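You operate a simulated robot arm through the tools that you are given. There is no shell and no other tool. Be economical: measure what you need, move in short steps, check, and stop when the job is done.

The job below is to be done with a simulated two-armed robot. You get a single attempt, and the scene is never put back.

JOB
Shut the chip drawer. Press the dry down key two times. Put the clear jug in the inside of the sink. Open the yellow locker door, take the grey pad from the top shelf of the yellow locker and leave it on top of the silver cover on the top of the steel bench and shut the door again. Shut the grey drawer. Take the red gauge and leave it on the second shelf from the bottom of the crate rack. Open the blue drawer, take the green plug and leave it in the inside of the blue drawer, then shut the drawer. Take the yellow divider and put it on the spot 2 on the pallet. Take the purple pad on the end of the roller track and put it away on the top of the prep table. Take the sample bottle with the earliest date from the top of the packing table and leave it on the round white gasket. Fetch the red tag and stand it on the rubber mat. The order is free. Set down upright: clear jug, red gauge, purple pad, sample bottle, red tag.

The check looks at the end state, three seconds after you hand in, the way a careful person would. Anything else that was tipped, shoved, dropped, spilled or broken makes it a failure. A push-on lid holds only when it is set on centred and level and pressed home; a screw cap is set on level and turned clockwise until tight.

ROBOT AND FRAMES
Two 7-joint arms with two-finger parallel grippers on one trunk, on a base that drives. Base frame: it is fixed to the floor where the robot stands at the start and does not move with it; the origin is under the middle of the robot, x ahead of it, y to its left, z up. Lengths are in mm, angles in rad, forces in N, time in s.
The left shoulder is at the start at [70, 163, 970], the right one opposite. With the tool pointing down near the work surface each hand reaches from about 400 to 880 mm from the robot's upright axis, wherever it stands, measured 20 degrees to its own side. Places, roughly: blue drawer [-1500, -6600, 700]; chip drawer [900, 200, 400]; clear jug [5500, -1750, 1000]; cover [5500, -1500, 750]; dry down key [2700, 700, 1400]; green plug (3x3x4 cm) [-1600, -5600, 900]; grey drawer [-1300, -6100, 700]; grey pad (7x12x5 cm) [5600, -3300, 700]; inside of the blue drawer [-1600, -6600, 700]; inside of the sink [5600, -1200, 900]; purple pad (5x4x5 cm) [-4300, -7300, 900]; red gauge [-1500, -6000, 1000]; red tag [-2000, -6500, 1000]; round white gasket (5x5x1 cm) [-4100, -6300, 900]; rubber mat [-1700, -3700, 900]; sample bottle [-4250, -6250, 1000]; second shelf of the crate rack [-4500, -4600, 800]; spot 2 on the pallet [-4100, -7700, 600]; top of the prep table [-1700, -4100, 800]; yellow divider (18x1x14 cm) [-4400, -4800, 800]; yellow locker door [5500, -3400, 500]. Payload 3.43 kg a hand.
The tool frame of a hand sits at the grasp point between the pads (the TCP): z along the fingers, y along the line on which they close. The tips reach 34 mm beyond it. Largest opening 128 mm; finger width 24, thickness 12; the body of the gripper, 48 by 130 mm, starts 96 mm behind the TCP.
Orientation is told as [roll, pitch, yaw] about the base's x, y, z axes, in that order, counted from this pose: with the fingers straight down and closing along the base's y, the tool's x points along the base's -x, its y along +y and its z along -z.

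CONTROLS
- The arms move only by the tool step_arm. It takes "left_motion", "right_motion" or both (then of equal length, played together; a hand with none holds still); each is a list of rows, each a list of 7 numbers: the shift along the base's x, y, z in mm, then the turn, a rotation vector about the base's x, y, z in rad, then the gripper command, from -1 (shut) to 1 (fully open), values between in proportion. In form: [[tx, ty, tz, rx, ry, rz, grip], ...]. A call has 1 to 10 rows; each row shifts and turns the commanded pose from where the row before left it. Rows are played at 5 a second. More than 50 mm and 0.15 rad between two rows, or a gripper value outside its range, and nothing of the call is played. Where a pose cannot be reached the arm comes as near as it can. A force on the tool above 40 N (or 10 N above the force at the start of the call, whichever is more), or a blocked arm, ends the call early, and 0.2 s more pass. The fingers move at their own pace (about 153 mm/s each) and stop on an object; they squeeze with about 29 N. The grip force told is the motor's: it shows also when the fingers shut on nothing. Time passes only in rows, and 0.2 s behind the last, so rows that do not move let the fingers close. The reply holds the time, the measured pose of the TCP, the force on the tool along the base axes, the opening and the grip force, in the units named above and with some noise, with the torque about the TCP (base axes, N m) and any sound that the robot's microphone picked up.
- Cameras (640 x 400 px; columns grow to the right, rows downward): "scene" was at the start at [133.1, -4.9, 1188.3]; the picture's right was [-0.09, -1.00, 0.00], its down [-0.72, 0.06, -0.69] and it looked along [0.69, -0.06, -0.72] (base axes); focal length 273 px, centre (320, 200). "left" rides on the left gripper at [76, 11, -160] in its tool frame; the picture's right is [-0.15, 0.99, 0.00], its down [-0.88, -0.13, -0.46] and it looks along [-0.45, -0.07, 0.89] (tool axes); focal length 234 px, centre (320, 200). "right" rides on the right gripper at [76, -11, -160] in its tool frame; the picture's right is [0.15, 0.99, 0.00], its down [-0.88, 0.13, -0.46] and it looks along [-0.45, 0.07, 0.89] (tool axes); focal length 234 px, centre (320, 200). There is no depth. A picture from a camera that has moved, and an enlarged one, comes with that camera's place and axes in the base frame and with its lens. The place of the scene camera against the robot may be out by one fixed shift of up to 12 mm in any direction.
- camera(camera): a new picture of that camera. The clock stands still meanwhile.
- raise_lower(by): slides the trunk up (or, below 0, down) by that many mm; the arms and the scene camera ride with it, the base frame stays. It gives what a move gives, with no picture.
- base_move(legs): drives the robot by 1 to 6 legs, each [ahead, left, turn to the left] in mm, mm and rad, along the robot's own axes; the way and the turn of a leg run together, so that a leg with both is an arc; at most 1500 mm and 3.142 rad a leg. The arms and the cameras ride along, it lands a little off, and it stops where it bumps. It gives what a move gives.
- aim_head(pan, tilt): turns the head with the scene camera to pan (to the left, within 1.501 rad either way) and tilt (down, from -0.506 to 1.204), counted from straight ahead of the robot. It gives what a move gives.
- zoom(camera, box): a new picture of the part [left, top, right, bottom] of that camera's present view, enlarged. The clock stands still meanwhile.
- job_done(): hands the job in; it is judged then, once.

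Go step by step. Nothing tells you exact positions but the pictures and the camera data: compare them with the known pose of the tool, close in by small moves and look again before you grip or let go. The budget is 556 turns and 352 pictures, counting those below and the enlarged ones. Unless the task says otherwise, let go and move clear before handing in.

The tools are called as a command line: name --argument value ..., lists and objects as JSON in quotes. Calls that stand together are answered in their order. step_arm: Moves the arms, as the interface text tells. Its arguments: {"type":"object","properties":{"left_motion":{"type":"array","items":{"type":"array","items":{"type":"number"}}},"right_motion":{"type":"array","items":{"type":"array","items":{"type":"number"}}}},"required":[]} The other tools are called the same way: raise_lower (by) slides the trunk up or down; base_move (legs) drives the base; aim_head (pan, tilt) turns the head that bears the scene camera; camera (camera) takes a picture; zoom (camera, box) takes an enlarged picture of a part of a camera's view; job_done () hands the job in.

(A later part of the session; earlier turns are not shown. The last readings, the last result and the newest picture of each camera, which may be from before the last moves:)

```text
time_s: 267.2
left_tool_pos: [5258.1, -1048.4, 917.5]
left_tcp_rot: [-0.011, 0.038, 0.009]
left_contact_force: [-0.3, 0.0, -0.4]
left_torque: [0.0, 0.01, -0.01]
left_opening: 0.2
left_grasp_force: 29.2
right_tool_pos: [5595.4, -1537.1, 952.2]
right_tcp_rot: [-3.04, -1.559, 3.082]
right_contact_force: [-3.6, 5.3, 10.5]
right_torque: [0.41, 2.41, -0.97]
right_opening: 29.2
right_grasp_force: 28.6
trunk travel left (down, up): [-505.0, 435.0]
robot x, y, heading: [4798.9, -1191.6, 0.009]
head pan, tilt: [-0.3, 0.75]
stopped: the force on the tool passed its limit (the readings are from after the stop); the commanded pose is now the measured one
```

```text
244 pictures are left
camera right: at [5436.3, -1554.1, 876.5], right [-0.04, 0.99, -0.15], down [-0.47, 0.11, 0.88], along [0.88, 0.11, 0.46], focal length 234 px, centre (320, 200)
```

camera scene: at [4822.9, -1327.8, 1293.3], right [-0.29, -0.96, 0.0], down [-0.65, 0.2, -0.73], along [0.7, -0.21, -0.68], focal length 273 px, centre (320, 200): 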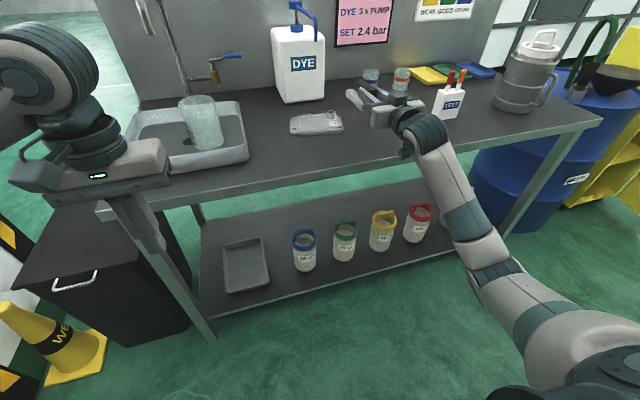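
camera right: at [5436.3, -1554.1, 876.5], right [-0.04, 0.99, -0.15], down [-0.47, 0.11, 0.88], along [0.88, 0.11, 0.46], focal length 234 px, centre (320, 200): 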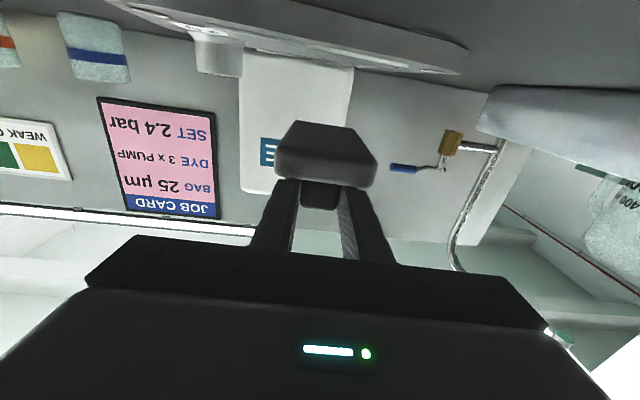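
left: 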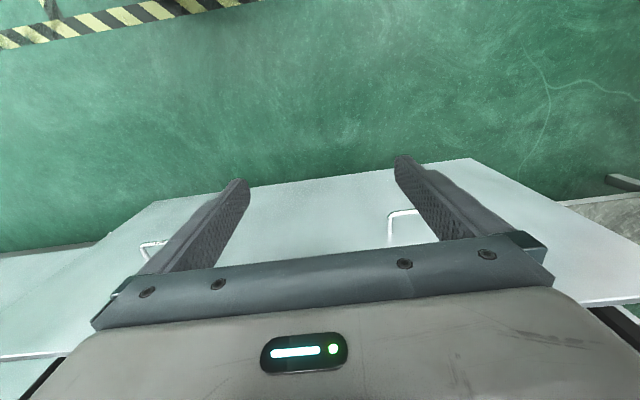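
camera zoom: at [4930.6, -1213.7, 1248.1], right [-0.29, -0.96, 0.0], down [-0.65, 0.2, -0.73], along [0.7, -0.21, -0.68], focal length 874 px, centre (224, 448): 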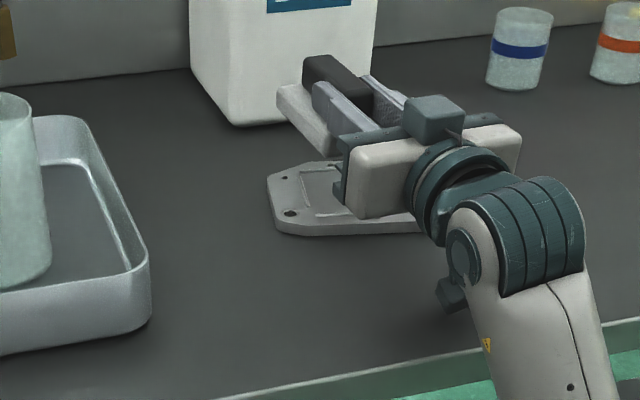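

The forearm is touching the bench's front edge because my shoulder is too low. I'll lift, back off, and raise the trunk while lowering the hand so the forearm comes in from above.

raise_lower --by 60

base_move --legs '[[-250, 0, 0]]'

raise_lower --by 250

step_arm --right_motion '[[-10, 0, -45, 0, 0, 0, -1], [-10, 0, -45, 0, 0, 0, -1], [-10, 0, -45, 0, 0, 0, -1], [-10, 0, -45, 0, 0, 0, -1], [-10, 0, -45, 0, 0, 0, -1]]'

camera --camera "scene"

```text
time_s: 268.2
left_tool_pos: [5257.9, -1048.3, 977.8]
left_tcp_rot: [-0.014, 0.039, 0.009]
left_contact_force: [-0.9, 0.0, -0.1]
left_torque: [-0.01, 0.0, -0.02]
left_opening: 0.1
left_grasp_force: 29.1
right_tool_pos: [5596.3, -1537.6, 1008.8]
right_tcp_rot: [-2.822, -1.564, 2.863]
right_contact_force: [0.0, -0.2, -1.6]
right_torque: [0.04, 0.03, -0.01]
right_opening: 29.0
right_grasp_force: 29.0
trunk travel left (down, up): [-565.0, 375.0]
robot x, y, heading: [4800.2, -1194.1, 0.005]
head pan, tilt: [-0.3, 0.75]
```

```text
time_s: 270.1
left_tool_pos: [5007.9, -1049.8, 978.4]
left_tcp_rot: [-0.014, 0.037, 0.009]
left_contact_force: [-0.1, -0.7, -0.4]
left_torque: [0.01, -0.04, 0.0]
left_opening: 0.2
left_grasp_force: 29.4
right_tool_pos: [5346.8, -1540.2, 1010.3]
right_tcp_rot: [-2.877, -1.563, 2.919]
right_contact_force: [-0.8, 0.7, 0.0]
right_torque: [0.01, 0.09, 0.0]
right_opening: 29.1
right_grasp_force: 29.0
trunk travel left (down, up): [-565.0, 375.0]
robot x, y, heading: [4551.4, -1193.0, 0.002]
head pan, tilt: [-0.3, 0.75]
```

```text
time_s: 272.6
left_tool_pos: [5007.9, -1049.3, 1228.0]
left_tcp_rot: [-0.013, 0.04, 0.01]
left_contact_force: [-0.3, 0.2, 0.3]
left_torque: [-0.04, 0.02, 0.02]
left_opening: 0.0
left_grasp_force: 28.9
right_tool_pos: [5348.0, -1539.1, 1259.5]
right_tcp_rot: [-2.84, -1.563, 2.884]
right_contact_force: [0.5, -0.2, -0.1]
right_torque: [0.0, 0.04, -0.02]
right_opening: 29.2
right_grasp_force: 28.8
trunk travel left (down, up): [-815.0, 125.0]
robot x, y, heading: [4550.8, -1194.6, 0.005]
head pan, tilt: [-0.3, 0.75]
```

```text
time_s: 273.8
left_tool_pos: [5008.3, -1048.8, 1228.6]
left_tcp_rot: [-0.01, 0.04, 0.009]
left_contact_force: [-0.9, -0.4, 0.6]
left_torque: [-0.02, -0.01, 0.01]
left_opening: 0.0
left_grasp_force: 28.9
right_tool_pos: [5296.7, -1545.9, 1032.3]
right_tcp_rot: [1.638, -1.5, -1.588]
right_contact_force: [-0.2, -0.1, -0.4]
right_torque: [-0.02, 0.03, 0.0]
right_opening: 29.3
right_grasp_force: 28.6
right hand out of reach, approached as far as the arm can: row 2, 5
trunk travel left (down, up): [-815.0, 125.0]
robot x, y, heading: [4550.1, -1192.1, 0.001]
head pan, tilt: [-0.3, 0.75]
```

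```text
243 pictures are left
camera scene: at [4682.8, -1215.2, 1558.3], right [-0.29, -0.96, 0.0], down [-0.65, 0.2, -0.73], along [0.7, -0.21, -0.68], focal length 273 px, centre (320, 200)
```

scene: 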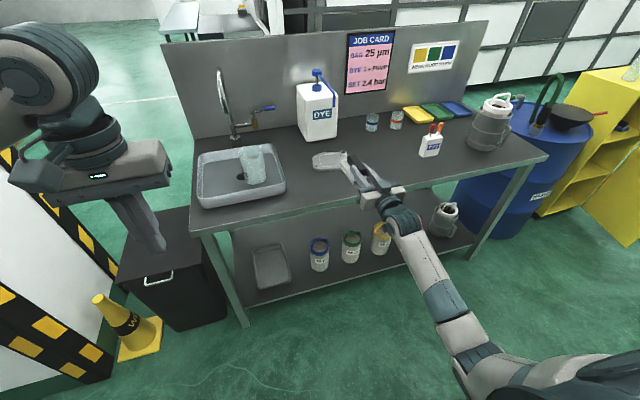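

camera --camera "right"

```text
242 pictures are left
camera right: at [5137.1, -1557.9, 956.0], right [-0.05, 1.0, -0.08], down [-0.46, 0.04, 0.89], along [0.88, 0.08, 0.46], focal length 234 px, centre (320, 200)
```

right: 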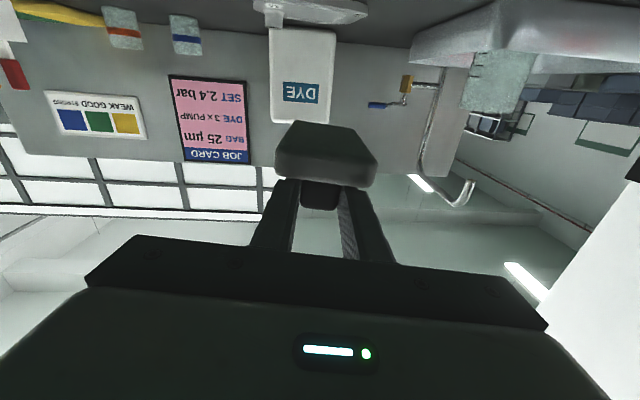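

Level apart from about 4° roll. I'll correct that and lower the arm further.

step_arm --right_motion '[[0, 0, -25, -0.035, 0, 0, -1], [0, 0, -25, -0.035, 0, 0, -1], [0, 0, -25, 0, 0, 0, -1]]'

aim_head --pan -0.6 --tilt 0.9

camera --camera "scene"

```text
time_s: 274.6
left_tool_pos: [5009.6, -1049.0, 1228.8]
left_tcp_rot: [-0.012, 0.041, 0.008]
left_contact_force: [0.0, 0.4, 0.2]
left_torque: [-0.01, -0.01, 0.01]
left_opening: 0.0
left_grasp_force: 29.0
right_tool_pos: [5298.7, -1574.6, 959.7]
right_tcp_rot: [1.905, -1.568, -1.855]
right_contact_force: [0.7, 0.3, -0.2]
right_torque: [0.01, 0.05, 0.0]
right_opening: 29.2
right_grasp_force: 28.8
right hand out of reach, approached as far as the arm can: row 1, 2, 3
trunk travel left (down, up): [-815.0, 125.0]
robot x, y, heading: [4551.9, -1195.8, 0.002]
head pan, tilt: [-0.3, 0.75]
```

```text
time_s: 275.4
left_tool_pos: [5009.1, -1049.5, 1228.3]
left_tcp_rot: [-0.012, 0.04, 0.009]
left_contact_force: [-0.3, 0.1, -0.1]
left_torque: [0.0, 0.01, 0.01]
left_opening: 0.1
left_grasp_force: 29.6
right_tool_pos: [5298.1, -1574.6, 959.2]
right_tcp_rot: [1.86, -1.57, -1.809]
right_contact_force: [0.1, 0.8, -1.6]
right_torque: [0.01, 0.02, 0.01]
right_opening: 29.1
right_grasp_force: 29.1
trunk travel left (down, up): [-815.0, 125.0]
robot x, y, heading: [4550.2, -1191.4, 0.009]
head pan, tilt: [-0.6, 0.901]
```

```text
241 pictures are left
camera scene: at [4666.1, -1233.2, 1546.3], right [-0.56, -0.83, 0.0], down [-0.65, 0.44, -0.62], along [0.51, -0.35, -0.78], focal length 273 px, centre (320, 200)
```

scene: 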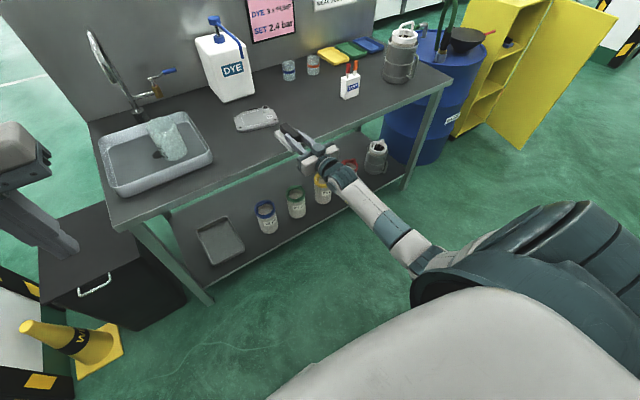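

The camera bracket under the wrist is what hit the bench. Instead I'll set the pad flat on the bench's front strip, with the bracket staying in front of the edge, then re-grip it from above. First I'll check the hand's level.

base_move --legs '[[122, 0, 0]]'

camera --camera "right"

aim_head --pan -0.45 --tilt 0.85

zoom --camera "scene" --box '[220, 80, 420, 220]'

```text
time_s: 276.7
left_tool_pos: [5129.6, -1048.3, 1229.3]
left_tcp_rot: [-0.011, 0.039, 0.009]
left_contact_force: [0.6, -0.7, 0.0]
left_torque: [0.02, -0.01, 0.0]
left_opening: 0.0
left_grasp_force: 29.1
right_tool_pos: [5420.1, -1573.7, 960.9]
right_tcp_rot: [2.053, -1.569, -2.004]
right_contact_force: [0.2, 0.4, -0.5]
right_torque: [-0.01, -0.01, 0.01]
right_opening: 29.0
right_grasp_force: 29.1
trunk travel left (down, up): [-815.0, 125.0]
robot x, y, heading: [4673.1, -1191.8, 0.006]
head pan, tilt: [-0.6, 0.901]
```

```text
240 pictures are left
camera right: at [5260.0, -1593.6, 886.1], right [-0.05, 0.99, -0.14], down [-0.46, 0.1, 0.88], along [0.89, 0.11, 0.45], focal length 234 px, centre (320, 200)
```

right: 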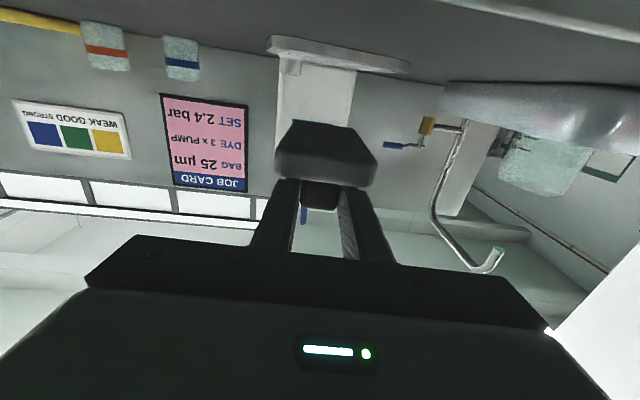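

```text
time_s: 277.4
left_tool_pos: [5131.2, -1047.4, 1228.4]
left_tcp_rot: [-0.009, 0.04, 0.008]
left_contact_force: [0.5, 0.5, -0.9]
left_torque: [0.01, 0.04, 0.01]
left_opening: 0.0
left_grasp_force: 28.9
right_tool_pos: [5422.0, -1576.1, 959.1]
right_tcp_rot: [1.302, -1.569, -1.254]
right_contact_force: [0.9, 0.3, -0.3]
right_torque: [0.02, 0.03, 0.02]
right_opening: 29.1
right_grasp_force: 29.3
trunk travel left (down, up): [-815.0, 125.0]
robot x, y, heading: [4670.8, -1192.4, 0.0]
head pan, tilt: [-0.45, 0.85]
```

```text
2.86 times, centred on (320, 150) of scene
camera zoom: at [4796.9, -1224.3, 1550.1], right [-0.43, -0.9, 0.0], down [-0.68, 0.33, -0.66], along [0.59, -0.29, -0.75], focal length 780 px, centre (320, 343)
```

zoom: 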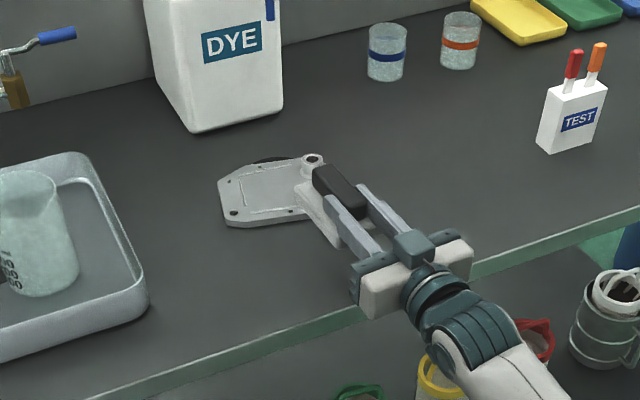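

Level, with the pad over the bench's front strip. Lowering with the trunk.

raise_lower --by -58

zoom --camera "scene" --box '[220, 80, 420, 220]'

```text
time_s: 278.4
left_tool_pos: [5130.2, -1049.4, 1170.3]
left_tcp_rot: [-0.013, 0.038, 0.007]
left_contact_force: [0.8, 0.0, -1.5]
left_torque: [0.02, 0.01, -0.02]
left_opening: 0.1
left_grasp_force: 28.9
right_tool_pos: [5420.0, -1575.4, 902.4]
right_tcp_rot: [1.784, -1.571, -1.731]
right_contact_force: [0.0, 0.4, -0.1]
right_torque: [-0.02, 0.02, 0.0]
right_opening: 29.3
right_grasp_force: 29.3
trunk travel left (down, up): [-757.0, 183.0]
robot x, y, heading: [4670.0, -1193.0, 0.002]
head pan, tilt: [-0.45, 0.85]
```

```text
2.86 times, centred on (320, 150) of scene
camera zoom: at [4795.6, -1224.3, 1492.3], right [-0.43, -0.9, 0.0], down [-0.68, 0.33, -0.66], along [0.59, -0.29, -0.75], focal length 780 px, centre (320, 343)
```

zoom: 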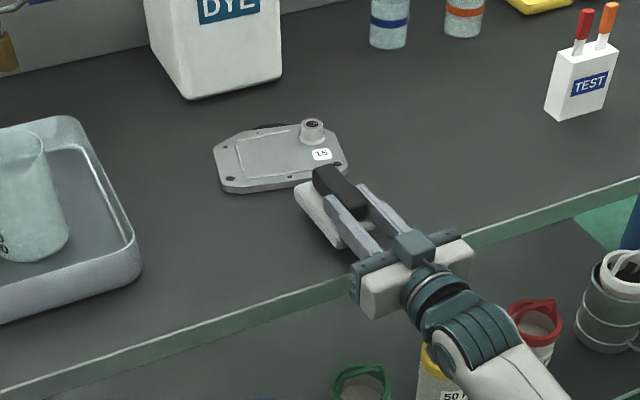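

step_arm --right_motion '[[0, 0, -5, 0, 0, 0, -1], [0, 0, -4, 0, 0, 0, -1], [0, 0, -4, 0, 0, 0, -1], [0, 0, -4, 0, 0, 0, -1], [0, 0, -3, 0, 0, 0, -1]]'

```text
time_s: 279.6
left_tool_pos: [5129.4, -1047.9, 1171.8]
left_tcp_rot: [-0.011, 0.037, 0.009]
left_contact_force: [-0.5, -0.1, 0.5]
left_torque: [-0.01, 0.0, 0.0]
left_opening: 0.0
left_grasp_force: 29.2
right_tool_pos: [5421.5, -1574.0, 887.8]
right_tcp_rot: [2.925, -1.562, -2.873]
right_contact_force: [1.2, -0.2, 15.8]
right_torque: [-0.14, 0.28, 0.0]
right_opening: 29.2
right_grasp_force: 29.2
trunk travel left (down, up): [-757.0, 183.0]
robot x, y, heading: [4671.7, -1193.5, 0.002]
head pan, tilt: [-0.45, 0.85]
```

Contact with the bench. Releasing, then backing the hand straight out.

step_arm --right_motion '[[0, 0, 3, 0, 0, 0, -1], [0, 0, 0, 0, 0, 0, 0], [0, 0, 0, 0, 0, 0, 0]]'

base_move --legs '[[-250, 0, 0]]'

camera --camera "scene"

```text
time_s: 280.4
left_tool_pos: [5129.7, -1048.4, 1170.0]
left_tcp_rot: [-0.012, 0.04, 0.008]
left_contact_force: [-0.2, -0.2, 0.0]
left_torque: [0.02, 0.0, 0.01]
left_opening: 0.1
left_grasp_force: 29.3
right_tool_pos: [5418.9, -1574.4, 884.1]
right_tcp_rot: [1.396, -1.57, -1.34]
right_contact_force: [0.6, 2.6, 6.0]
right_torque: [-0.23, 0.06, 0.02]
right_opening: 62.7
right_grasp_force: 0.1
trunk travel left (down, up): [-757.0, 183.0]
robot x, y, heading: [4673.4, -1192.3, 0.003]
head pan, tilt: [-0.45, 0.85]
```

```text
time_s: 282.2
left_tool_pos: [4881.1, -1049.4, 1170.3]
left_tcp_rot: [-0.012, 0.041, 0.005]
left_contact_force: [-0.7, 0.2, 0.0]
left_torque: [0.01, 0.01, 0.0]
left_opening: 0.0
left_grasp_force: 28.2
right_tool_pos: [5169.6, -1575.4, 885.6]
right_tcp_rot: [1.629, -1.567, -1.577]
right_contact_force: [0.2, -0.4, -0.3]
right_torque: [0.0, -0.01, -0.03]
right_opening: 64.2
right_grasp_force: 0.0
trunk travel left (down, up): [-757.0, 183.0]
robot x, y, heading: [4419.6, -1191.8, 0.002]
head pan, tilt: [-0.45, 0.85]
```

```text
237 pictures are left
camera scene: at [4545.9, -1224.8, 1492.1], right [-0.43, -0.9, 0.0], down [-0.68, 0.33, -0.66], along [0.59, -0.29, -0.75], focal length 273 px, centre (320, 200)
```

scene: 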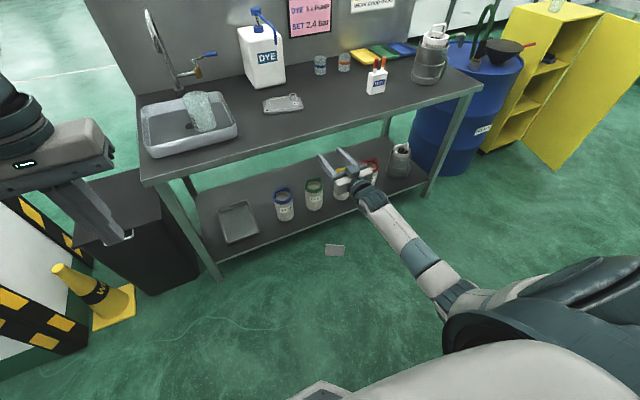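

The pad was dragged off when I backed out and now lies on the floor in front of the bench. I'll look closely and recover it.

zoom --camera "scene" --box '[295, 225, 375, 275]'

```text
8.00 times, centred on (335, 250) of scene
camera zoom: at [4545.9, -1224.8, 1492.1], right [-0.43, -0.9, 0.0], down [-0.68, 0.33, -0.66], along [0.59, -0.29, -0.75], focal length 2185 px, centre (200, -200)
```

zoom: 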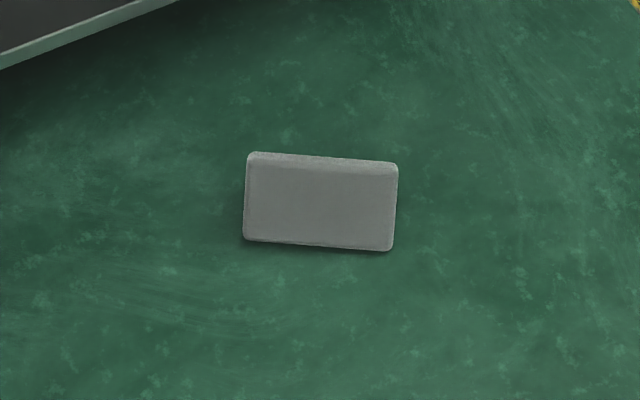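

The pad lies upside down at about (5277,-1686); its long axis runs along (-.48,-.88). I'll tuck the right hand up and vertical, move over, and pick it from the floor with the left hand.

step_arm --right_motion '[[-25, 0, 25, 0, 0.15, 0, -1], [-25, 0, 25, 0, 0.15, 0, -1], [-25, 0, 25, 0, 0.15, 0, -1], [-25, 0, 25, 0, 0.15, 0, -1], [-25, 0, 25, 0, 0.15, 0, -1], [-25, 0, 25, 0, 0.15, 0, -1], [-25, 0, 25, 0, 0.15, 0, -1], [-25, 5, 25, 0, 0.15, 0, -1], [0, 5, 25, 0, 0.15, 0, -1], [0, 5, 25, 0, 0.15, 0, -1]]'

base_move --legs '[[0, -680, 0]]'

step_arm --left_motion '[[0, 0, 0, 0, 0, 0.133, -1], [0, 0, 0, 0, 0, 0.133, -1], [0, 0, 0, 0, 0, 0.133, -1], [0, 0, 0, 0, 0, 0.133, -1], [0, 0, 0, 0, 0, 0.133, 1], [0, 0, 0, 0, 0, 0.133, 1], [0, 0, 0, 0, 0, 0.133, 1], [0, 0, 0, 0, 0, 0.133, 1]]'

```text
time_s: 284.4
left_tool_pos: [4883.1, -1048.8, 1169.5]
left_tcp_rot: [-0.012, 0.039, 0.006]
left_contact_force: [0.2, -0.3, 0.6]
left_torque: [0.02, -0.01, -0.01]
left_opening: 0.0
left_grasp_force: 28.8
right_tool_pos: [4970.2, -1559.8, 1134.8]
right_tcp_rot: [0.05, -0.068, -0.003]
right_contact_force: [-0.4, 0.4, 0.1]
right_torque: [-0.03, 0.01, -0.03]
right_opening: 0.0
right_grasp_force: 28.1
trunk travel left (down, up): [-757.0, 183.0]
robot x, y, heading: [4419.7, -1195.2, 0.001]
head pan, tilt: [-0.45, 0.85]
```

```text
time_s: 288.1
left_tool_pos: [4880.6, -1724.5, 1170.0]
left_tcp_rot: [-0.013, 0.039, 0.002]
left_contact_force: [-0.4, 0.6, 0.1]
left_torque: [0.03, -0.01, 0.02]
left_opening: 0.2
left_grasp_force: 29.1
right_tool_pos: [4967.7, -2234.2, 1133.8]
right_tcp_rot: [0.052, -0.071, -0.008]
right_contact_force: [-0.6, -0.2, 0.0]
right_torque: [0.02, 0.0, -0.02]
right_opening: 0.0
right_grasp_force: 29.2
trunk travel left (down, up): [-757.0, 183.0]
robot x, y, heading: [4420.7, -1865.7, -0.006]
head pan, tilt: [-0.45, 0.85]
```

```text
time_s: 289.9
left_tool_pos: [4881.3, -1724.8, 1169.2]
left_tcp_rot: [-0.012, 0.041, 1.067]
left_contact_force: [0.5, 1.3, -0.3]
left_torque: [0.04, -0.01, -0.01]
left_opening: 127.9
left_grasp_force: 0.1
right_tool_pos: [4966.6, -2236.1, 1134.6]
right_tcp_rot: [0.052, -0.072, -0.009]
right_contact_force: [0.0, 0.3, 0.1]
right_torque: [0.01, -0.01, -0.02]
right_opening: 0.3
right_grasp_force: 28.9
trunk travel left (down, up): [-757.0, 183.0]
robot x, y, heading: [4424.3, -1862.5, -0.005]
head pan, tilt: [-0.45, 0.85]
```

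raise_lower --by -700

base_move --legs '[[250, 0, 0]]'

aim_head --pan 0.3 --tilt 0.85

camera --camera "scene"

camera --camera "left"

```text
refused: -700 is not a number from -400 to 400
```

```text
time_s: 291.7
left_tool_pos: [5129.6, -1725.7, 1170.5]
left_tcp_rot: [-0.012, 0.038, 1.065]
left_contact_force: [-0.3, 0.9, -0.1]
left_torque: [0.0, -0.02, -0.01]
left_opening: 128.0
left_grasp_force: 0.0
right_tool_pos: [5216.1, -2237.2, 1135.0]
right_tcp_rot: [0.052, -0.073, -0.009]
right_contact_force: [-0.7, 0.0, 0.2]
right_torque: [-0.01, -0.01, 0.01]
right_opening: 0.0
right_grasp_force: 29.2
trunk travel left (down, up): [-757.0, 183.0]
robot x, y, heading: [4673.6, -1865.8, -0.006]
head pan, tilt: [-0.45, 0.85]
```

```text
time_s: 292.8
left_tool_pos: [5130.1, -1726.3, 1168.6]
left_tcp_rot: [-0.013, 0.037, 1.065]
left_contact_force: [0.4, -0.5, -0.6]
left_torque: [0.03, -0.01, -0.01]
left_opening: 128.0
left_grasp_force: 0.0
right_tool_pos: [5215.4, -2236.7, 1134.3]
right_tcp_rot: [0.052, -0.072, -0.009]
right_contact_force: [-0.5, 0.0, -0.4]
right_torque: [0.03, -0.02, 0.0]
right_opening: 0.1
right_grasp_force: 28.9
trunk travel left (down, up): [-757.0, 183.0]
robot x, y, heading: [4670.4, -1865.4, -0.006]
head pan, tilt: [0.3, 0.85]
```

```text
235 pictures are left
camera scene: at [4798.3, -1841.3, 1492.2], right [0.29, -0.96, 0.0], down [-0.72, -0.22, -0.66], along [0.63, 0.19, -0.75], focal length 273 px, centre (320, 200)
```

scene: 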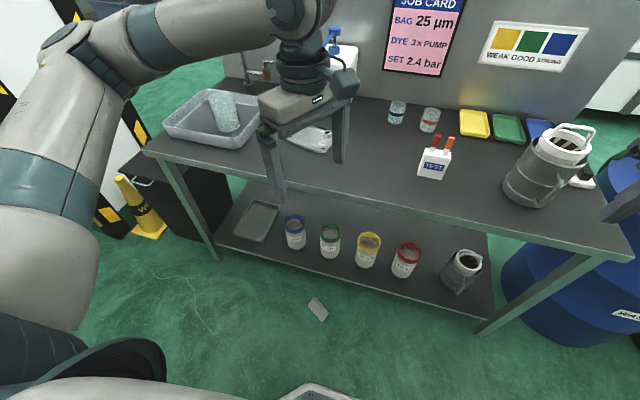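

```text
234 pictures are left
camera left: at [5084.6, -1780.3, 1334.5], right [-0.79, 0.61, -0.02], down [0.54, 0.72, 0.42], along [0.27, 0.33, -0.91], focal length 234 px, centre (320, 200)
```

left: 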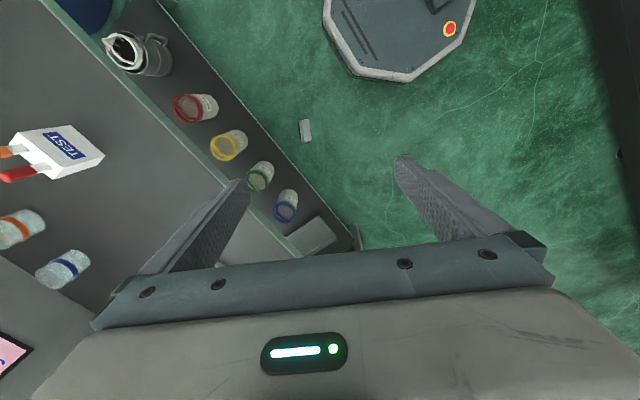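

raise_lower --by -400

raise_lower --by -330

camera --camera "left"

```text
time_s: 296.6
left_tool_pos: [5130.0, -1726.3, 771.4]
left_tcp_rot: [-0.011, 0.038, 1.065]
left_contact_force: [-0.2, 1.6, 0.7]
left_torque: [0.0, 0.05, 0.02]
left_opening: 127.7
left_grasp_force: 0.0
right_tool_pos: [5215.5, -2236.9, 734.2]
right_tcp_rot: [0.053, -0.071, -0.008]
right_contact_force: [0.2, -0.3, -1.0]
right_torque: [-0.04, -0.02, 0.01]
right_opening: 0.1
right_grasp_force: 29.5
trunk travel left (down, up): [-357.0, 583.0]
robot x, y, heading: [4667.1, -1865.5, -0.004]
head pan, tilt: [0.3, 0.85]
```

```text
time_s: 299.9
left_tool_pos: [5130.7, -1726.3, 440.8]
left_tcp_rot: [-0.012, 0.039, 1.064]
left_contact_force: [0.5, -0.7, 0.2]
left_torque: [0.02, 0.0, -0.01]
left_opening: 128.1
left_grasp_force: 0.1
right_tool_pos: [5216.8, -2236.8, 403.9]
right_tcp_rot: [0.052, -0.071, -0.008]
right_contact_force: [-0.6, -0.2, 0.0]
right_torque: [-0.02, 0.02, 0.04]
right_opening: 0.0
right_grasp_force: 28.7
trunk travel left (down, up): [-27.0, 913.0]
robot x, y, heading: [4671.0, -1865.5, -0.004]
head pan, tilt: [0.3, 0.85]
```

```text
233 pictures are left
camera left: at [5084.5, -1780.3, 604.5], right [-0.79, 0.61, -0.02], down [0.54, 0.72, 0.42], along [0.27, 0.33, -0.91], focal length 234 px, centre (320, 200)
```

left: 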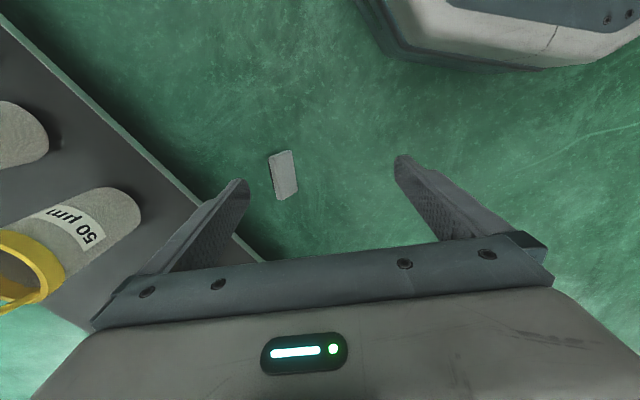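

base_move --legs '[[110, 0, 0]]'

step_arm --left_motion '[[10, 10, -40, 0, 0, 0, 0.6], [10, 10, -40, 0, 0, 0, 0.6], [10, 10, -40, 0, 0, 0, 0.6], [8, 8, -40, 0, 0, 0, 0.6], [0, 0, -40, 0, 0, 0, 0.6]]'

camera --camera "left"

```text
time_s: 301.1
left_tool_pos: [5239.4, -1726.2, 440.8]
left_tcp_rot: [-0.011, 0.039, 1.065]
left_contact_force: [0.4, -1.1, 0.4]
left_torque: [-0.01, -0.01, 0.0]
left_opening: 127.8
left_grasp_force: 0.0
right_tool_pos: [5326.4, -2236.9, 403.9]
right_tcp_rot: [0.053, -0.072, -0.01]
right_contact_force: [0.3, 0.4, 0.4]
right_torque: [0.01, 0.01, 0.0]
right_opening: 0.0
right_grasp_force: 29.2
trunk travel left (down, up): [-27.0, 913.0]
robot x, y, heading: [4778.0, -1867.8, -0.005]
head pan, tilt: [0.3, 0.85]
```

```text
time_s: 302.3
left_tool_pos: [5276.7, -1687.4, 238.9]
left_tcp_rot: [-0.013, 0.04, 1.066]
left_contact_force: [0.1, 0.3, 0.2]
left_torque: [-0.01, -0.04, -0.02]
left_opening: 102.2
left_grasp_force: 0.1
right_tool_pos: [5326.6, -2236.6, 404.6]
right_tcp_rot: [0.053, -0.073, -0.008]
right_contact_force: [-0.4, -1.2, 0.6]
right_torque: [0.02, -0.03, 0.02]
right_opening: 0.0
right_grasp_force: 28.7
trunk travel left (down, up): [-27.0, 913.0]
robot x, y, heading: [4778.2, -1864.4, -0.004]
head pan, tilt: [0.3, 0.85]
```

```text
232 pictures are left
camera left: at [5231.7, -1741.8, 404.2], right [-0.8, 0.61, -0.02], down [0.54, 0.73, 0.42], along [0.27, 0.33, -0.91], focal length 234 px, centre (320, 200)
```

left: 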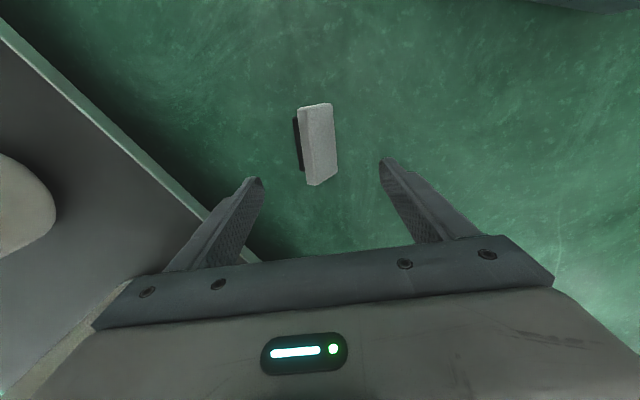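

zoom --camera "left" --box '[260, 80, 380, 200]'

zoom --camera "scene" --box '[260, 180, 420, 320]'

```text
3.33 times, centred on (320, 140) of left
camera zoom: at [5231.7, -1741.8, 404.2], right [-0.8, 0.61, -0.02], down [0.54, 0.73, 0.42], along [0.27, 0.33, -0.91], focal length 781 px, centre (320, 400)
```

zoom: 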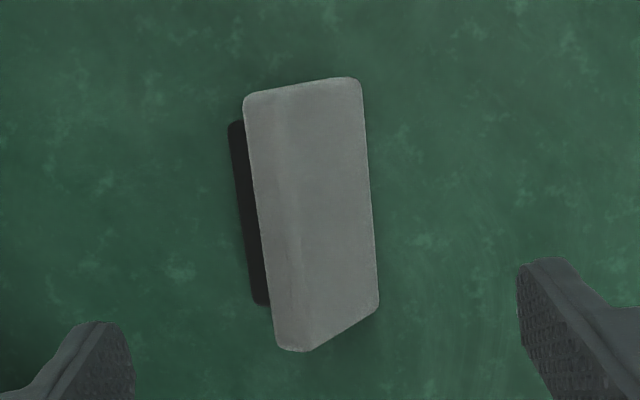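

```text
2.86 times, centred on (340, 250) of scene
camera zoom: at [4907.8, -1841.6, 762.3], right [0.29, -0.96, 0.0], down [-0.72, -0.22, -0.66], along [0.63, 0.19, -0.75], focal length 780 px, centre (263, 57)
```

zoom: 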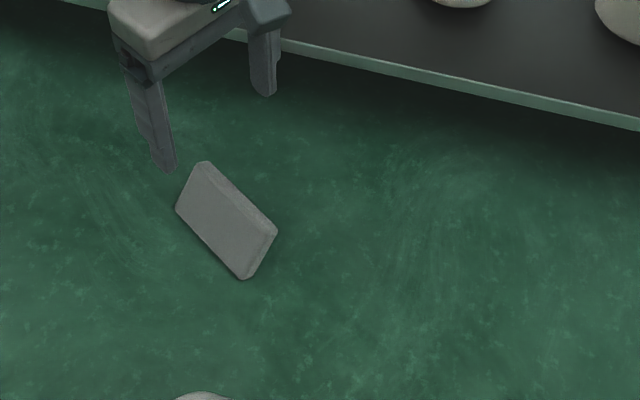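

The pad actually leans on its grip bar and one long edge, flat face toward me. Closing the fingers will stand it upright between them, so I can later lay it down bar-up. Descending.

step_arm --left_motion '[[2, 0, -40, 0, 0, 0, 0.75], [2, 0, -40, 0, 0, 0, 0.75], [0, 0, -40, 0, 0, 0, 0.75], [0, 0, -35, 0, 0, 0, 0.75], [0, 0, -25, 0, 0, 0, 0.75]]'

camera --camera "left"

zoom --camera "scene" --box '[220, 150, 420, 320]'

```text
time_s: 303.5
left_tool_pos: [5281.4, -1687.3, 60.7]
left_tcp_rot: [-0.013, 0.039, 1.066]
left_contact_force: [0.8, -0.1, 0.0]
left_torque: [-0.02, 0.02, 0.0]
left_opening: 112.0
left_grasp_force: 0.0
right_tool_pos: [5324.6, -2236.8, 405.1]
right_tcp_rot: [0.052, -0.072, -0.009]
right_contact_force: [1.9, 0.2, 0.2]
right_torque: [0.03, -0.02, 0.02]
right_opening: 0.0
right_grasp_force: 29.7
trunk travel left (down, up): [-27.0, 913.0]
robot x, y, heading: [4777.1, -1864.1, -0.0]
head pan, tilt: [0.3, 0.85]
```

```text
229 pictures are left
camera left: at [5236.5, -1742.4, 224.6], right [-0.8, 0.61, -0.02], down [0.54, 0.73, 0.42], along [0.27, 0.33, -0.91], focal length 234 px, centre (320, 200)
```

left: 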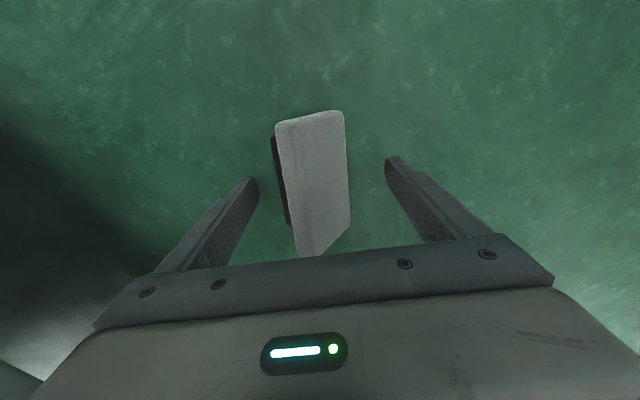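

```text
2.35 times, centred on (320, 235) of scene
camera zoom: at [4907.8, -1841.6, 762.3], right [0.29, -0.96, 0.0], down [-0.72, -0.22, -0.66], along [0.63, 0.19, -0.75], focal length 643 px, centre (320, 118)
```

zoom: 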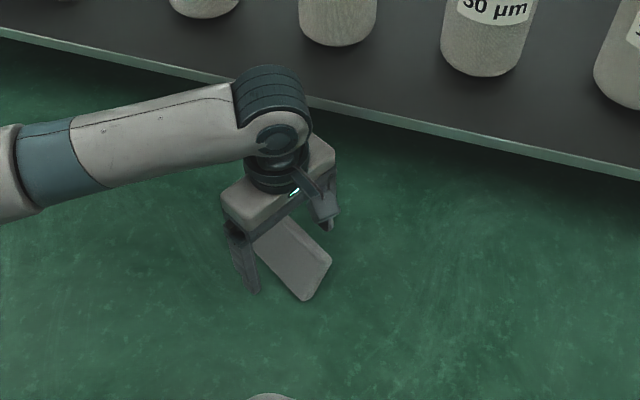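

Pad is between the fingers. Lowering the last bit and closing gradually.

step_arm --left_motion '[[0, 0, -14, 0, 0, 0, 0.75], [0, 0, 0, 0, 0, 0, 0.3], [0, 0, 0, 0, 0, 0, 0.1], [0, 0, 0, 0, 0, 0, -0.1], [0, 0, 0, 0, 0, 0, -0.3]]'

camera --camera "left"

```text
time_s: 304.7
left_tool_pos: [5281.2, -1687.5, 46.4]
left_tcp_rot: [-0.011, 0.038, 1.065]
left_contact_force: [0.5, 0.6, 0.0]
left_torque: [-0.01, 0.0, -0.03]
left_opening: 67.7
left_grasp_force: 28.9
right_tool_pos: [5326.5, -2236.8, 403.7]
right_tcp_rot: [0.054, -0.072, -0.009]
right_contact_force: [-0.5, -0.3, -0.4]
right_torque: [-0.01, -0.03, 0.05]
right_opening: 0.0
right_grasp_force: 28.9
trunk travel left (down, up): [-27.0, 913.0]
robot x, y, heading: [4780.6, -1867.7, -0.004]
head pan, tilt: [0.3, 0.85]
```

```text
227 pictures are left
camera left: at [5236.6, -1742.6, 210.6], right [-0.8, 0.61, -0.02], down [0.54, 0.73, 0.42], along [0.27, 0.33, -0.91], focal length 234 px, centre (320, 200)
```

left: 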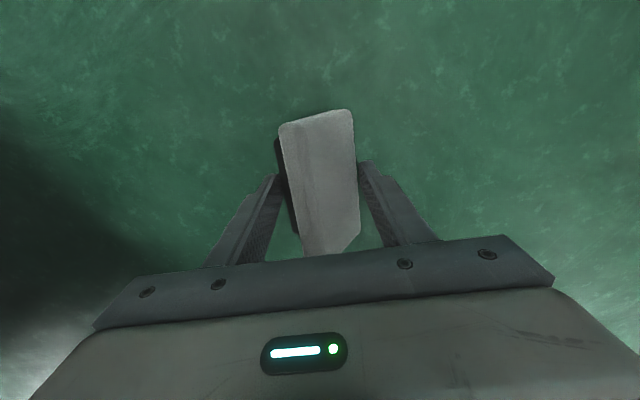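

Gripped it across the bar's corner, still leaning. I'll open, raise about 18 mm so the far finger pushes only the upper edge, and close again to stand it up.

step_arm --left_motion '[[0, 0, 0, 0, 0, 0, 0.4], [0, 0, 0, 0, 0, 0, 0.4], [0, 0, 19, 0, 0, 0, 0.4], [0, 0, 0, 0, 0, 0, 0], [0, 0, 0, 0, 0, 0, -0.3], [0, 0, 0, 0, 0, 0, -0.6], [0, 0, 0, 0, 0, 0, -0.6]]'

camera --camera "left"

zoom --camera "scene" --box '[220, 150, 420, 320]'

```text
time_s: 306.3
left_tool_pos: [5282.1, -1688.2, 66.6]
left_tcp_rot: [-0.015, 0.037, 1.066]
left_contact_force: [-0.6, -0.5, 16.0]
left_torque: [0.23, 0.28, -0.02]
left_opening: 41.1
left_grasp_force: 28.9
right_tool_pos: [5325.7, -2237.4, 405.4]
right_tcp_rot: [0.052, -0.072, -0.007]
right_contact_force: [0.6, -0.3, 0.1]
right_torque: [0.0, 0.0, 0.0]
right_opening: 0.0
right_grasp_force: 29.1
trunk travel left (down, up): [-27.0, 913.0]
robot x, y, heading: [4778.9, -1864.2, -0.011]
head pan, tilt: [0.3, 0.85]
```

```text
226 pictures are left
camera left: at [5236.2, -1742.9, 231.4], right [-0.8, 0.61, -0.02], down [0.54, 0.73, 0.42], along [0.27, 0.33, -0.91], focal length 234 px, centre (320, 200)
```

left: 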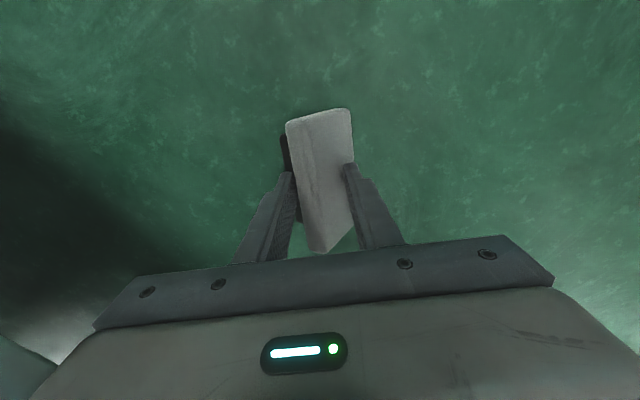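

```text
2.35 times, centred on (320, 235) of scene
camera zoom: at [4907.1, -1841.8, 762.6], right [0.29, -0.96, 0.0], down [-0.72, -0.22, -0.66], along [0.63, 0.19, -0.75], focal length 643 px, centre (320, 118)
```

zoom: 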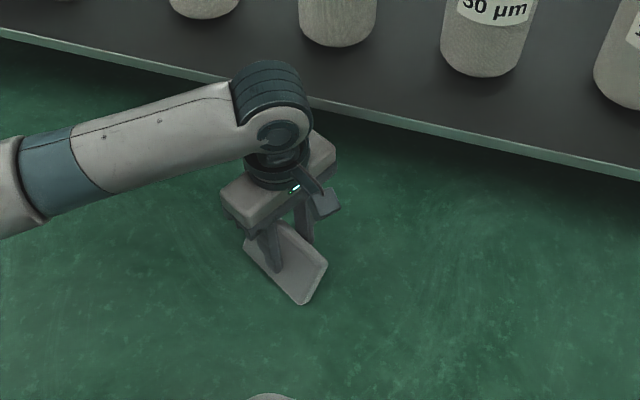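

step_arm --left_motion '[[0, 0, 10, 0, 0, 0, -1], [0, 0, 20, 0, 0, 0, -1], [0, 0, 20, 0, 0, 0, -1]]'

camera --camera "left"

zoom --camera "scene" --box '[220, 150, 420, 320]'

```text
time_s: 307.1
left_tool_pos: [5281.5, -1687.0, 114.3]
left_tcp_rot: [-0.012, 0.038, 1.066]
left_contact_force: [0.0, -0.4, -0.7]
left_torque: [0.0, 0.02, 0.0]
left_opening: 21.3
left_grasp_force: 29.3
right_tool_pos: [5325.9, -2236.0, 404.8]
right_tcp_rot: [0.052, -0.071, -0.008]
right_contact_force: [0.6, -0.2, 0.1]
right_torque: [-0.01, -0.01, -0.02]
right_opening: 0.0
right_grasp_force: 28.8
trunk travel left (down, up): [-27.0, 913.0]
robot x, y, heading: [4780.7, -1866.1, -0.002]
head pan, tilt: [0.3, 0.85]
```

```text
224 pictures are left
camera left: at [5236.4, -1741.8, 279.2], right [-0.8, 0.61, -0.02], down [0.54, 0.73, 0.42], along [0.27, 0.33, -0.91], focal length 234 px, centre (320, 200)
```

left: 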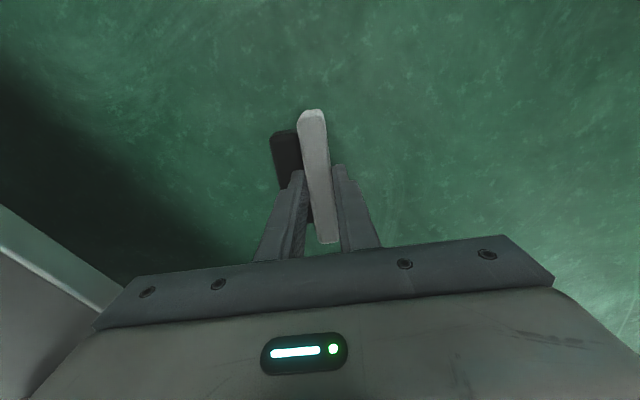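

```text
2.35 times, centred on (320, 235) of scene
camera zoom: at [4908.0, -1841.5, 762.1], right [0.29, -0.96, 0.0], down [-0.72, -0.22, -0.66], along [0.63, 0.19, -0.75], focal length 643 px, centre (320, 118)
```

zoom: 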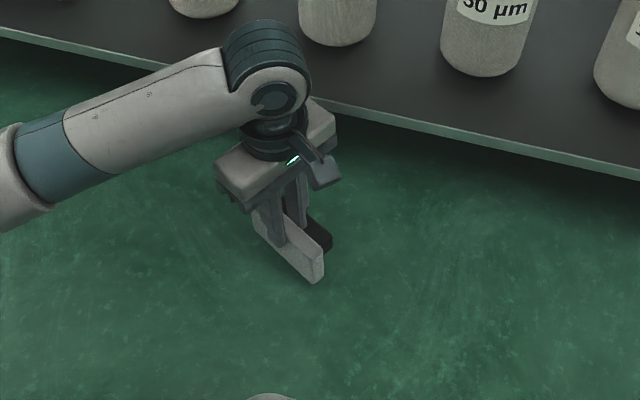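

The pad now hangs upright from the fingers, gripped by its top edge, bar away from me. I'll back off, raise up, and rotate the hand to ψ=0.

base_move --legs '[[-280, 0, 0]]'

raise_lower --by 400

raise_lower --by 280

step_arm --left_motion '[[0, 0, 30, 0, 0, -0.107, -1], [0, 0, 30, 0, 0, -0.107, -1], [0, 0, 30, 0, 0, -0.107, -1], [0, 0, 30, 0, 0, -0.107, -1], [0, 0, 30, 0, 0, -0.107, -1], [0, 0, 30, 0, 0, -0.107, -1], [0, 0, 30, 0, 0, -0.107, -1], [0, 0, 30, 0, 0, -0.107, -1], [0, 0, 30, 0, 0, -0.107, -1], [0, 0, 30, 0, 0, -0.107, -1]]'

base_move --legs '[[0, 230, 0]]'

camera --camera "scene"

```text
time_s: 309.0
left_tool_pos: [4999.9, -1684.9, 115.1]
left_tcp_rot: [-0.012, 0.039, 1.07]
left_contact_force: [0.3, -0.8, -1.1]
left_torque: [0.01, 0.0, 0.0]
left_opening: 21.2
left_grasp_force: 29.2
right_tool_pos: [5046.5, -2235.0, 405.7]
right_tcp_rot: [0.053, -0.07, -0.004]
right_contact_force: [0.2, 0.4, -0.3]
right_torque: [0.04, -0.01, -0.02]
right_opening: 0.0
right_grasp_force: 29.4
trunk travel left (down, up): [-27.0, 913.0]
robot x, y, heading: [4496.5, -1862.8, -0.001]
head pan, tilt: [0.3, 0.85]
```

```text
time_s: 312.9
left_tool_pos: [5000.1, -1684.5, 513.8]
left_tcp_rot: [-0.009, 0.039, 1.07]
left_contact_force: [0.0, 0.1, -0.3]
left_torque: [-0.01, 0.02, 0.0]
left_opening: 21.3
left_grasp_force: 29.1
right_tool_pos: [5046.5, -2234.8, 805.3]
right_tcp_rot: [0.054, -0.071, -0.004]
right_contact_force: [-1.4, -0.4, 0.3]
right_torque: [0.0, 0.0, 0.03]
right_opening: 0.0
right_grasp_force: 29.3
trunk travel left (down, up): [-427.0, 513.0]
robot x, y, heading: [4499.6, -1862.9, -0.005]
head pan, tilt: [0.3, 0.85]
```

```text
time_s: 315.7
left_tool_pos: [5000.3, -1684.7, 794.4]
left_tcp_rot: [-0.01, 0.038, 1.07]
left_contact_force: [0.8, -0.7, -0.9]
left_torque: [0.02, 0.01, -0.01]
left_opening: 21.2
left_grasp_force: 28.9
right_tool_pos: [5045.8, -2234.8, 1085.3]
right_tcp_rot: [0.051, -0.072, -0.005]
right_contact_force: [0.0, 0.4, -0.4]
right_torque: [0.01, -0.02, 0.0]
right_opening: 0.0
right_grasp_force: 29.1
trunk travel left (down, up): [-707.0, 233.0]
robot x, y, heading: [4499.5, -1865.2, -0.005]
head pan, tilt: [0.3, 0.85]
```

```text
time_s: 317.9
left_tool_pos: [4999.6, -1685.6, 1096.1]
left_tcp_rot: [-0.01, 0.04, -0.003]
left_contact_force: [0.4, 1.0, -0.7]
left_torque: [-0.01, -0.01, 0.02]
left_opening: 21.1
left_grasp_force: 28.7
right_tool_pos: [5046.4, -2235.5, 1084.3]
right_tcp_rot: [0.053, -0.074, -0.006]
right_contact_force: [0.0, 0.4, -1.0]
right_torque: [-0.02, 0.03, 0.0]
right_opening: 0.1
right_grasp_force: 29.0
trunk travel left (down, up): [-707.0, 233.0]
robot x, y, heading: [4498.9, -1867.8, -0.002]
head pan, tilt: [0.3, 0.85]
```

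```text
time_s: 319.6
left_tool_pos: [4999.5, -1455.6, 1095.2]
left_tcp_rot: [-0.012, 0.037, -0.002]
left_contact_force: [0.0, -0.4, 0.0]
left_torque: [0.01, -0.02, 0.0]
left_opening: 21.0
left_grasp_force: 28.8
right_tool_pos: [5046.1, -2005.1, 1084.4]
right_tcp_rot: [0.052, -0.07, -0.007]
right_contact_force: [-0.3, -0.3, 0.1]
right_torque: [-0.01, -0.01, -0.02]
right_opening: 0.0
right_grasp_force: 28.9
trunk travel left (down, up): [-707.0, 233.0]
robot x, y, heading: [4498.3, -1637.4, 0.001]
head pan, tilt: [0.3, 0.85]
```

```text
222 pictures are left
camera scene: at [4627.0, -1611.3, 1442.2], right [0.29, -0.96, 0.0], down [-0.72, -0.22, -0.66], along [0.63, 0.19, -0.75], focal length 273 px, centre (320, 200)
```

scene: 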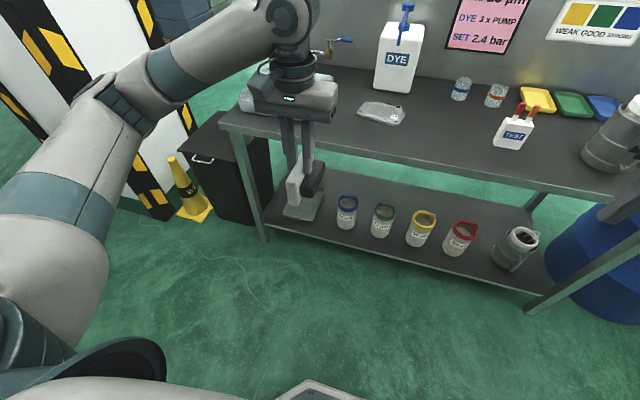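

The bar side faces -y and the flat face +y. I'll raise the right hand out of the way, lean the left hand so the flat face turns down, and drive in.

step_arm --left_motion '[[0, 5, 10, -0.15, 0, 0, -1], [0, 5, 10, -0.15, 0, 0, -1], [0, 5, 10, -0.15, 0, 0, -1], [0, 5, 10, -0.15, 0, 0, -1], [0, 5, 10, -0.15, 0, 0, -1], [0, 5, 10, -0.15, 0, 0, -1]]' --right_motion '[[-15, 0, 25, 0, 0, 0, -1], [-15, 0, 25, 0, 0, 0, -1], [-15, 0, 25, 0, 0, 0, -1], [-15, 0, 25, 0, 0, 0, -1], [-15, 0, 25, 0, 0, 0, -1], [0, 0, 25, 0, 0, 0, -1]]'

base_move --legs '[[380, 0, 0]]'

camera --camera "scene"

camera --camera "left"

```text
time_s: 321.0
left_tool_pos: [4998.8, -1424.7, 1156.1]
left_tcp_rot: [-0.914, 0.021, -0.032]
left_contact_force: [-0.6, 0.2, -0.8]
left_torque: [0.01, 0.0, 0.04]
left_opening: 20.9
left_grasp_force: 29.3
right_tool_pos: [4971.6, -2004.1, 1237.3]
right_tcp_rot: [0.051, -0.071, -0.006]
right_contact_force: [0.1, -0.2, 0.0]
right_torque: [-0.02, 0.0, -0.03]
right_opening: 0.0
right_grasp_force: 28.7
trunk travel left (down, up): [-707.0, 233.0]
robot x, y, heading: [4500.6, -1639.2, -0.002]
head pan, tilt: [0.3, 0.85]
```

```text
time_s: 323.4
left_tool_pos: [5383.0, -1423.7, 1154.8]
left_tcp_rot: [-0.911, 0.023, -0.026]
left_contact_force: [-0.2, 0.0, -1.6]
left_torque: [0.03, 0.01, -0.01]
left_opening: 21.1
left_grasp_force: 29.0
right_tool_pos: [5356.7, -2003.3, 1235.6]
right_tcp_rot: [0.052, -0.071, -0.003]
right_contact_force: [0.0, 1.4, 0.7]
right_torque: [0.01, -0.02, -0.01]
right_opening: 0.0
right_grasp_force: 28.9
trunk travel left (down, up): [-707.0, 233.0]
robot x, y, heading: [4881.6, -1636.8, 0.005]
head pan, tilt: [0.3, 0.85]
```

```text
221 pictures are left
camera scene: at [5010.5, -1609.9, 1442.3], right [0.3, -0.95, 0.0], down [-0.72, -0.22, -0.66], along [0.63, 0.2, -0.75], focal length 273 px, centre (320, 200)
```

scene: 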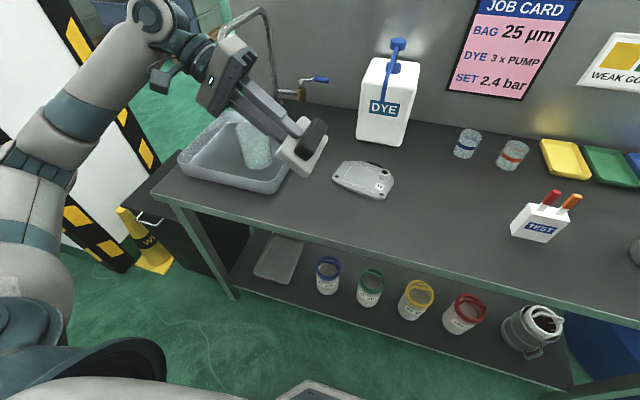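

```text
220 pictures are left
camera left: at [5312.0, -1288.4, 1247.7], right [0.14, 0.6, -0.79], down [0.9, 0.26, 0.36], along [0.42, -0.76, -0.5], focal length 234 px, centre (320, 200)
```

left: 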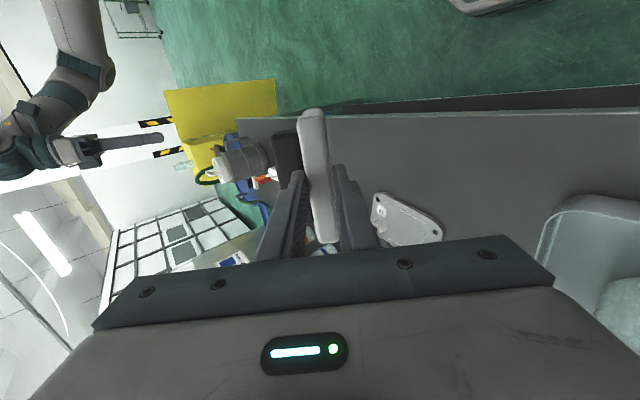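

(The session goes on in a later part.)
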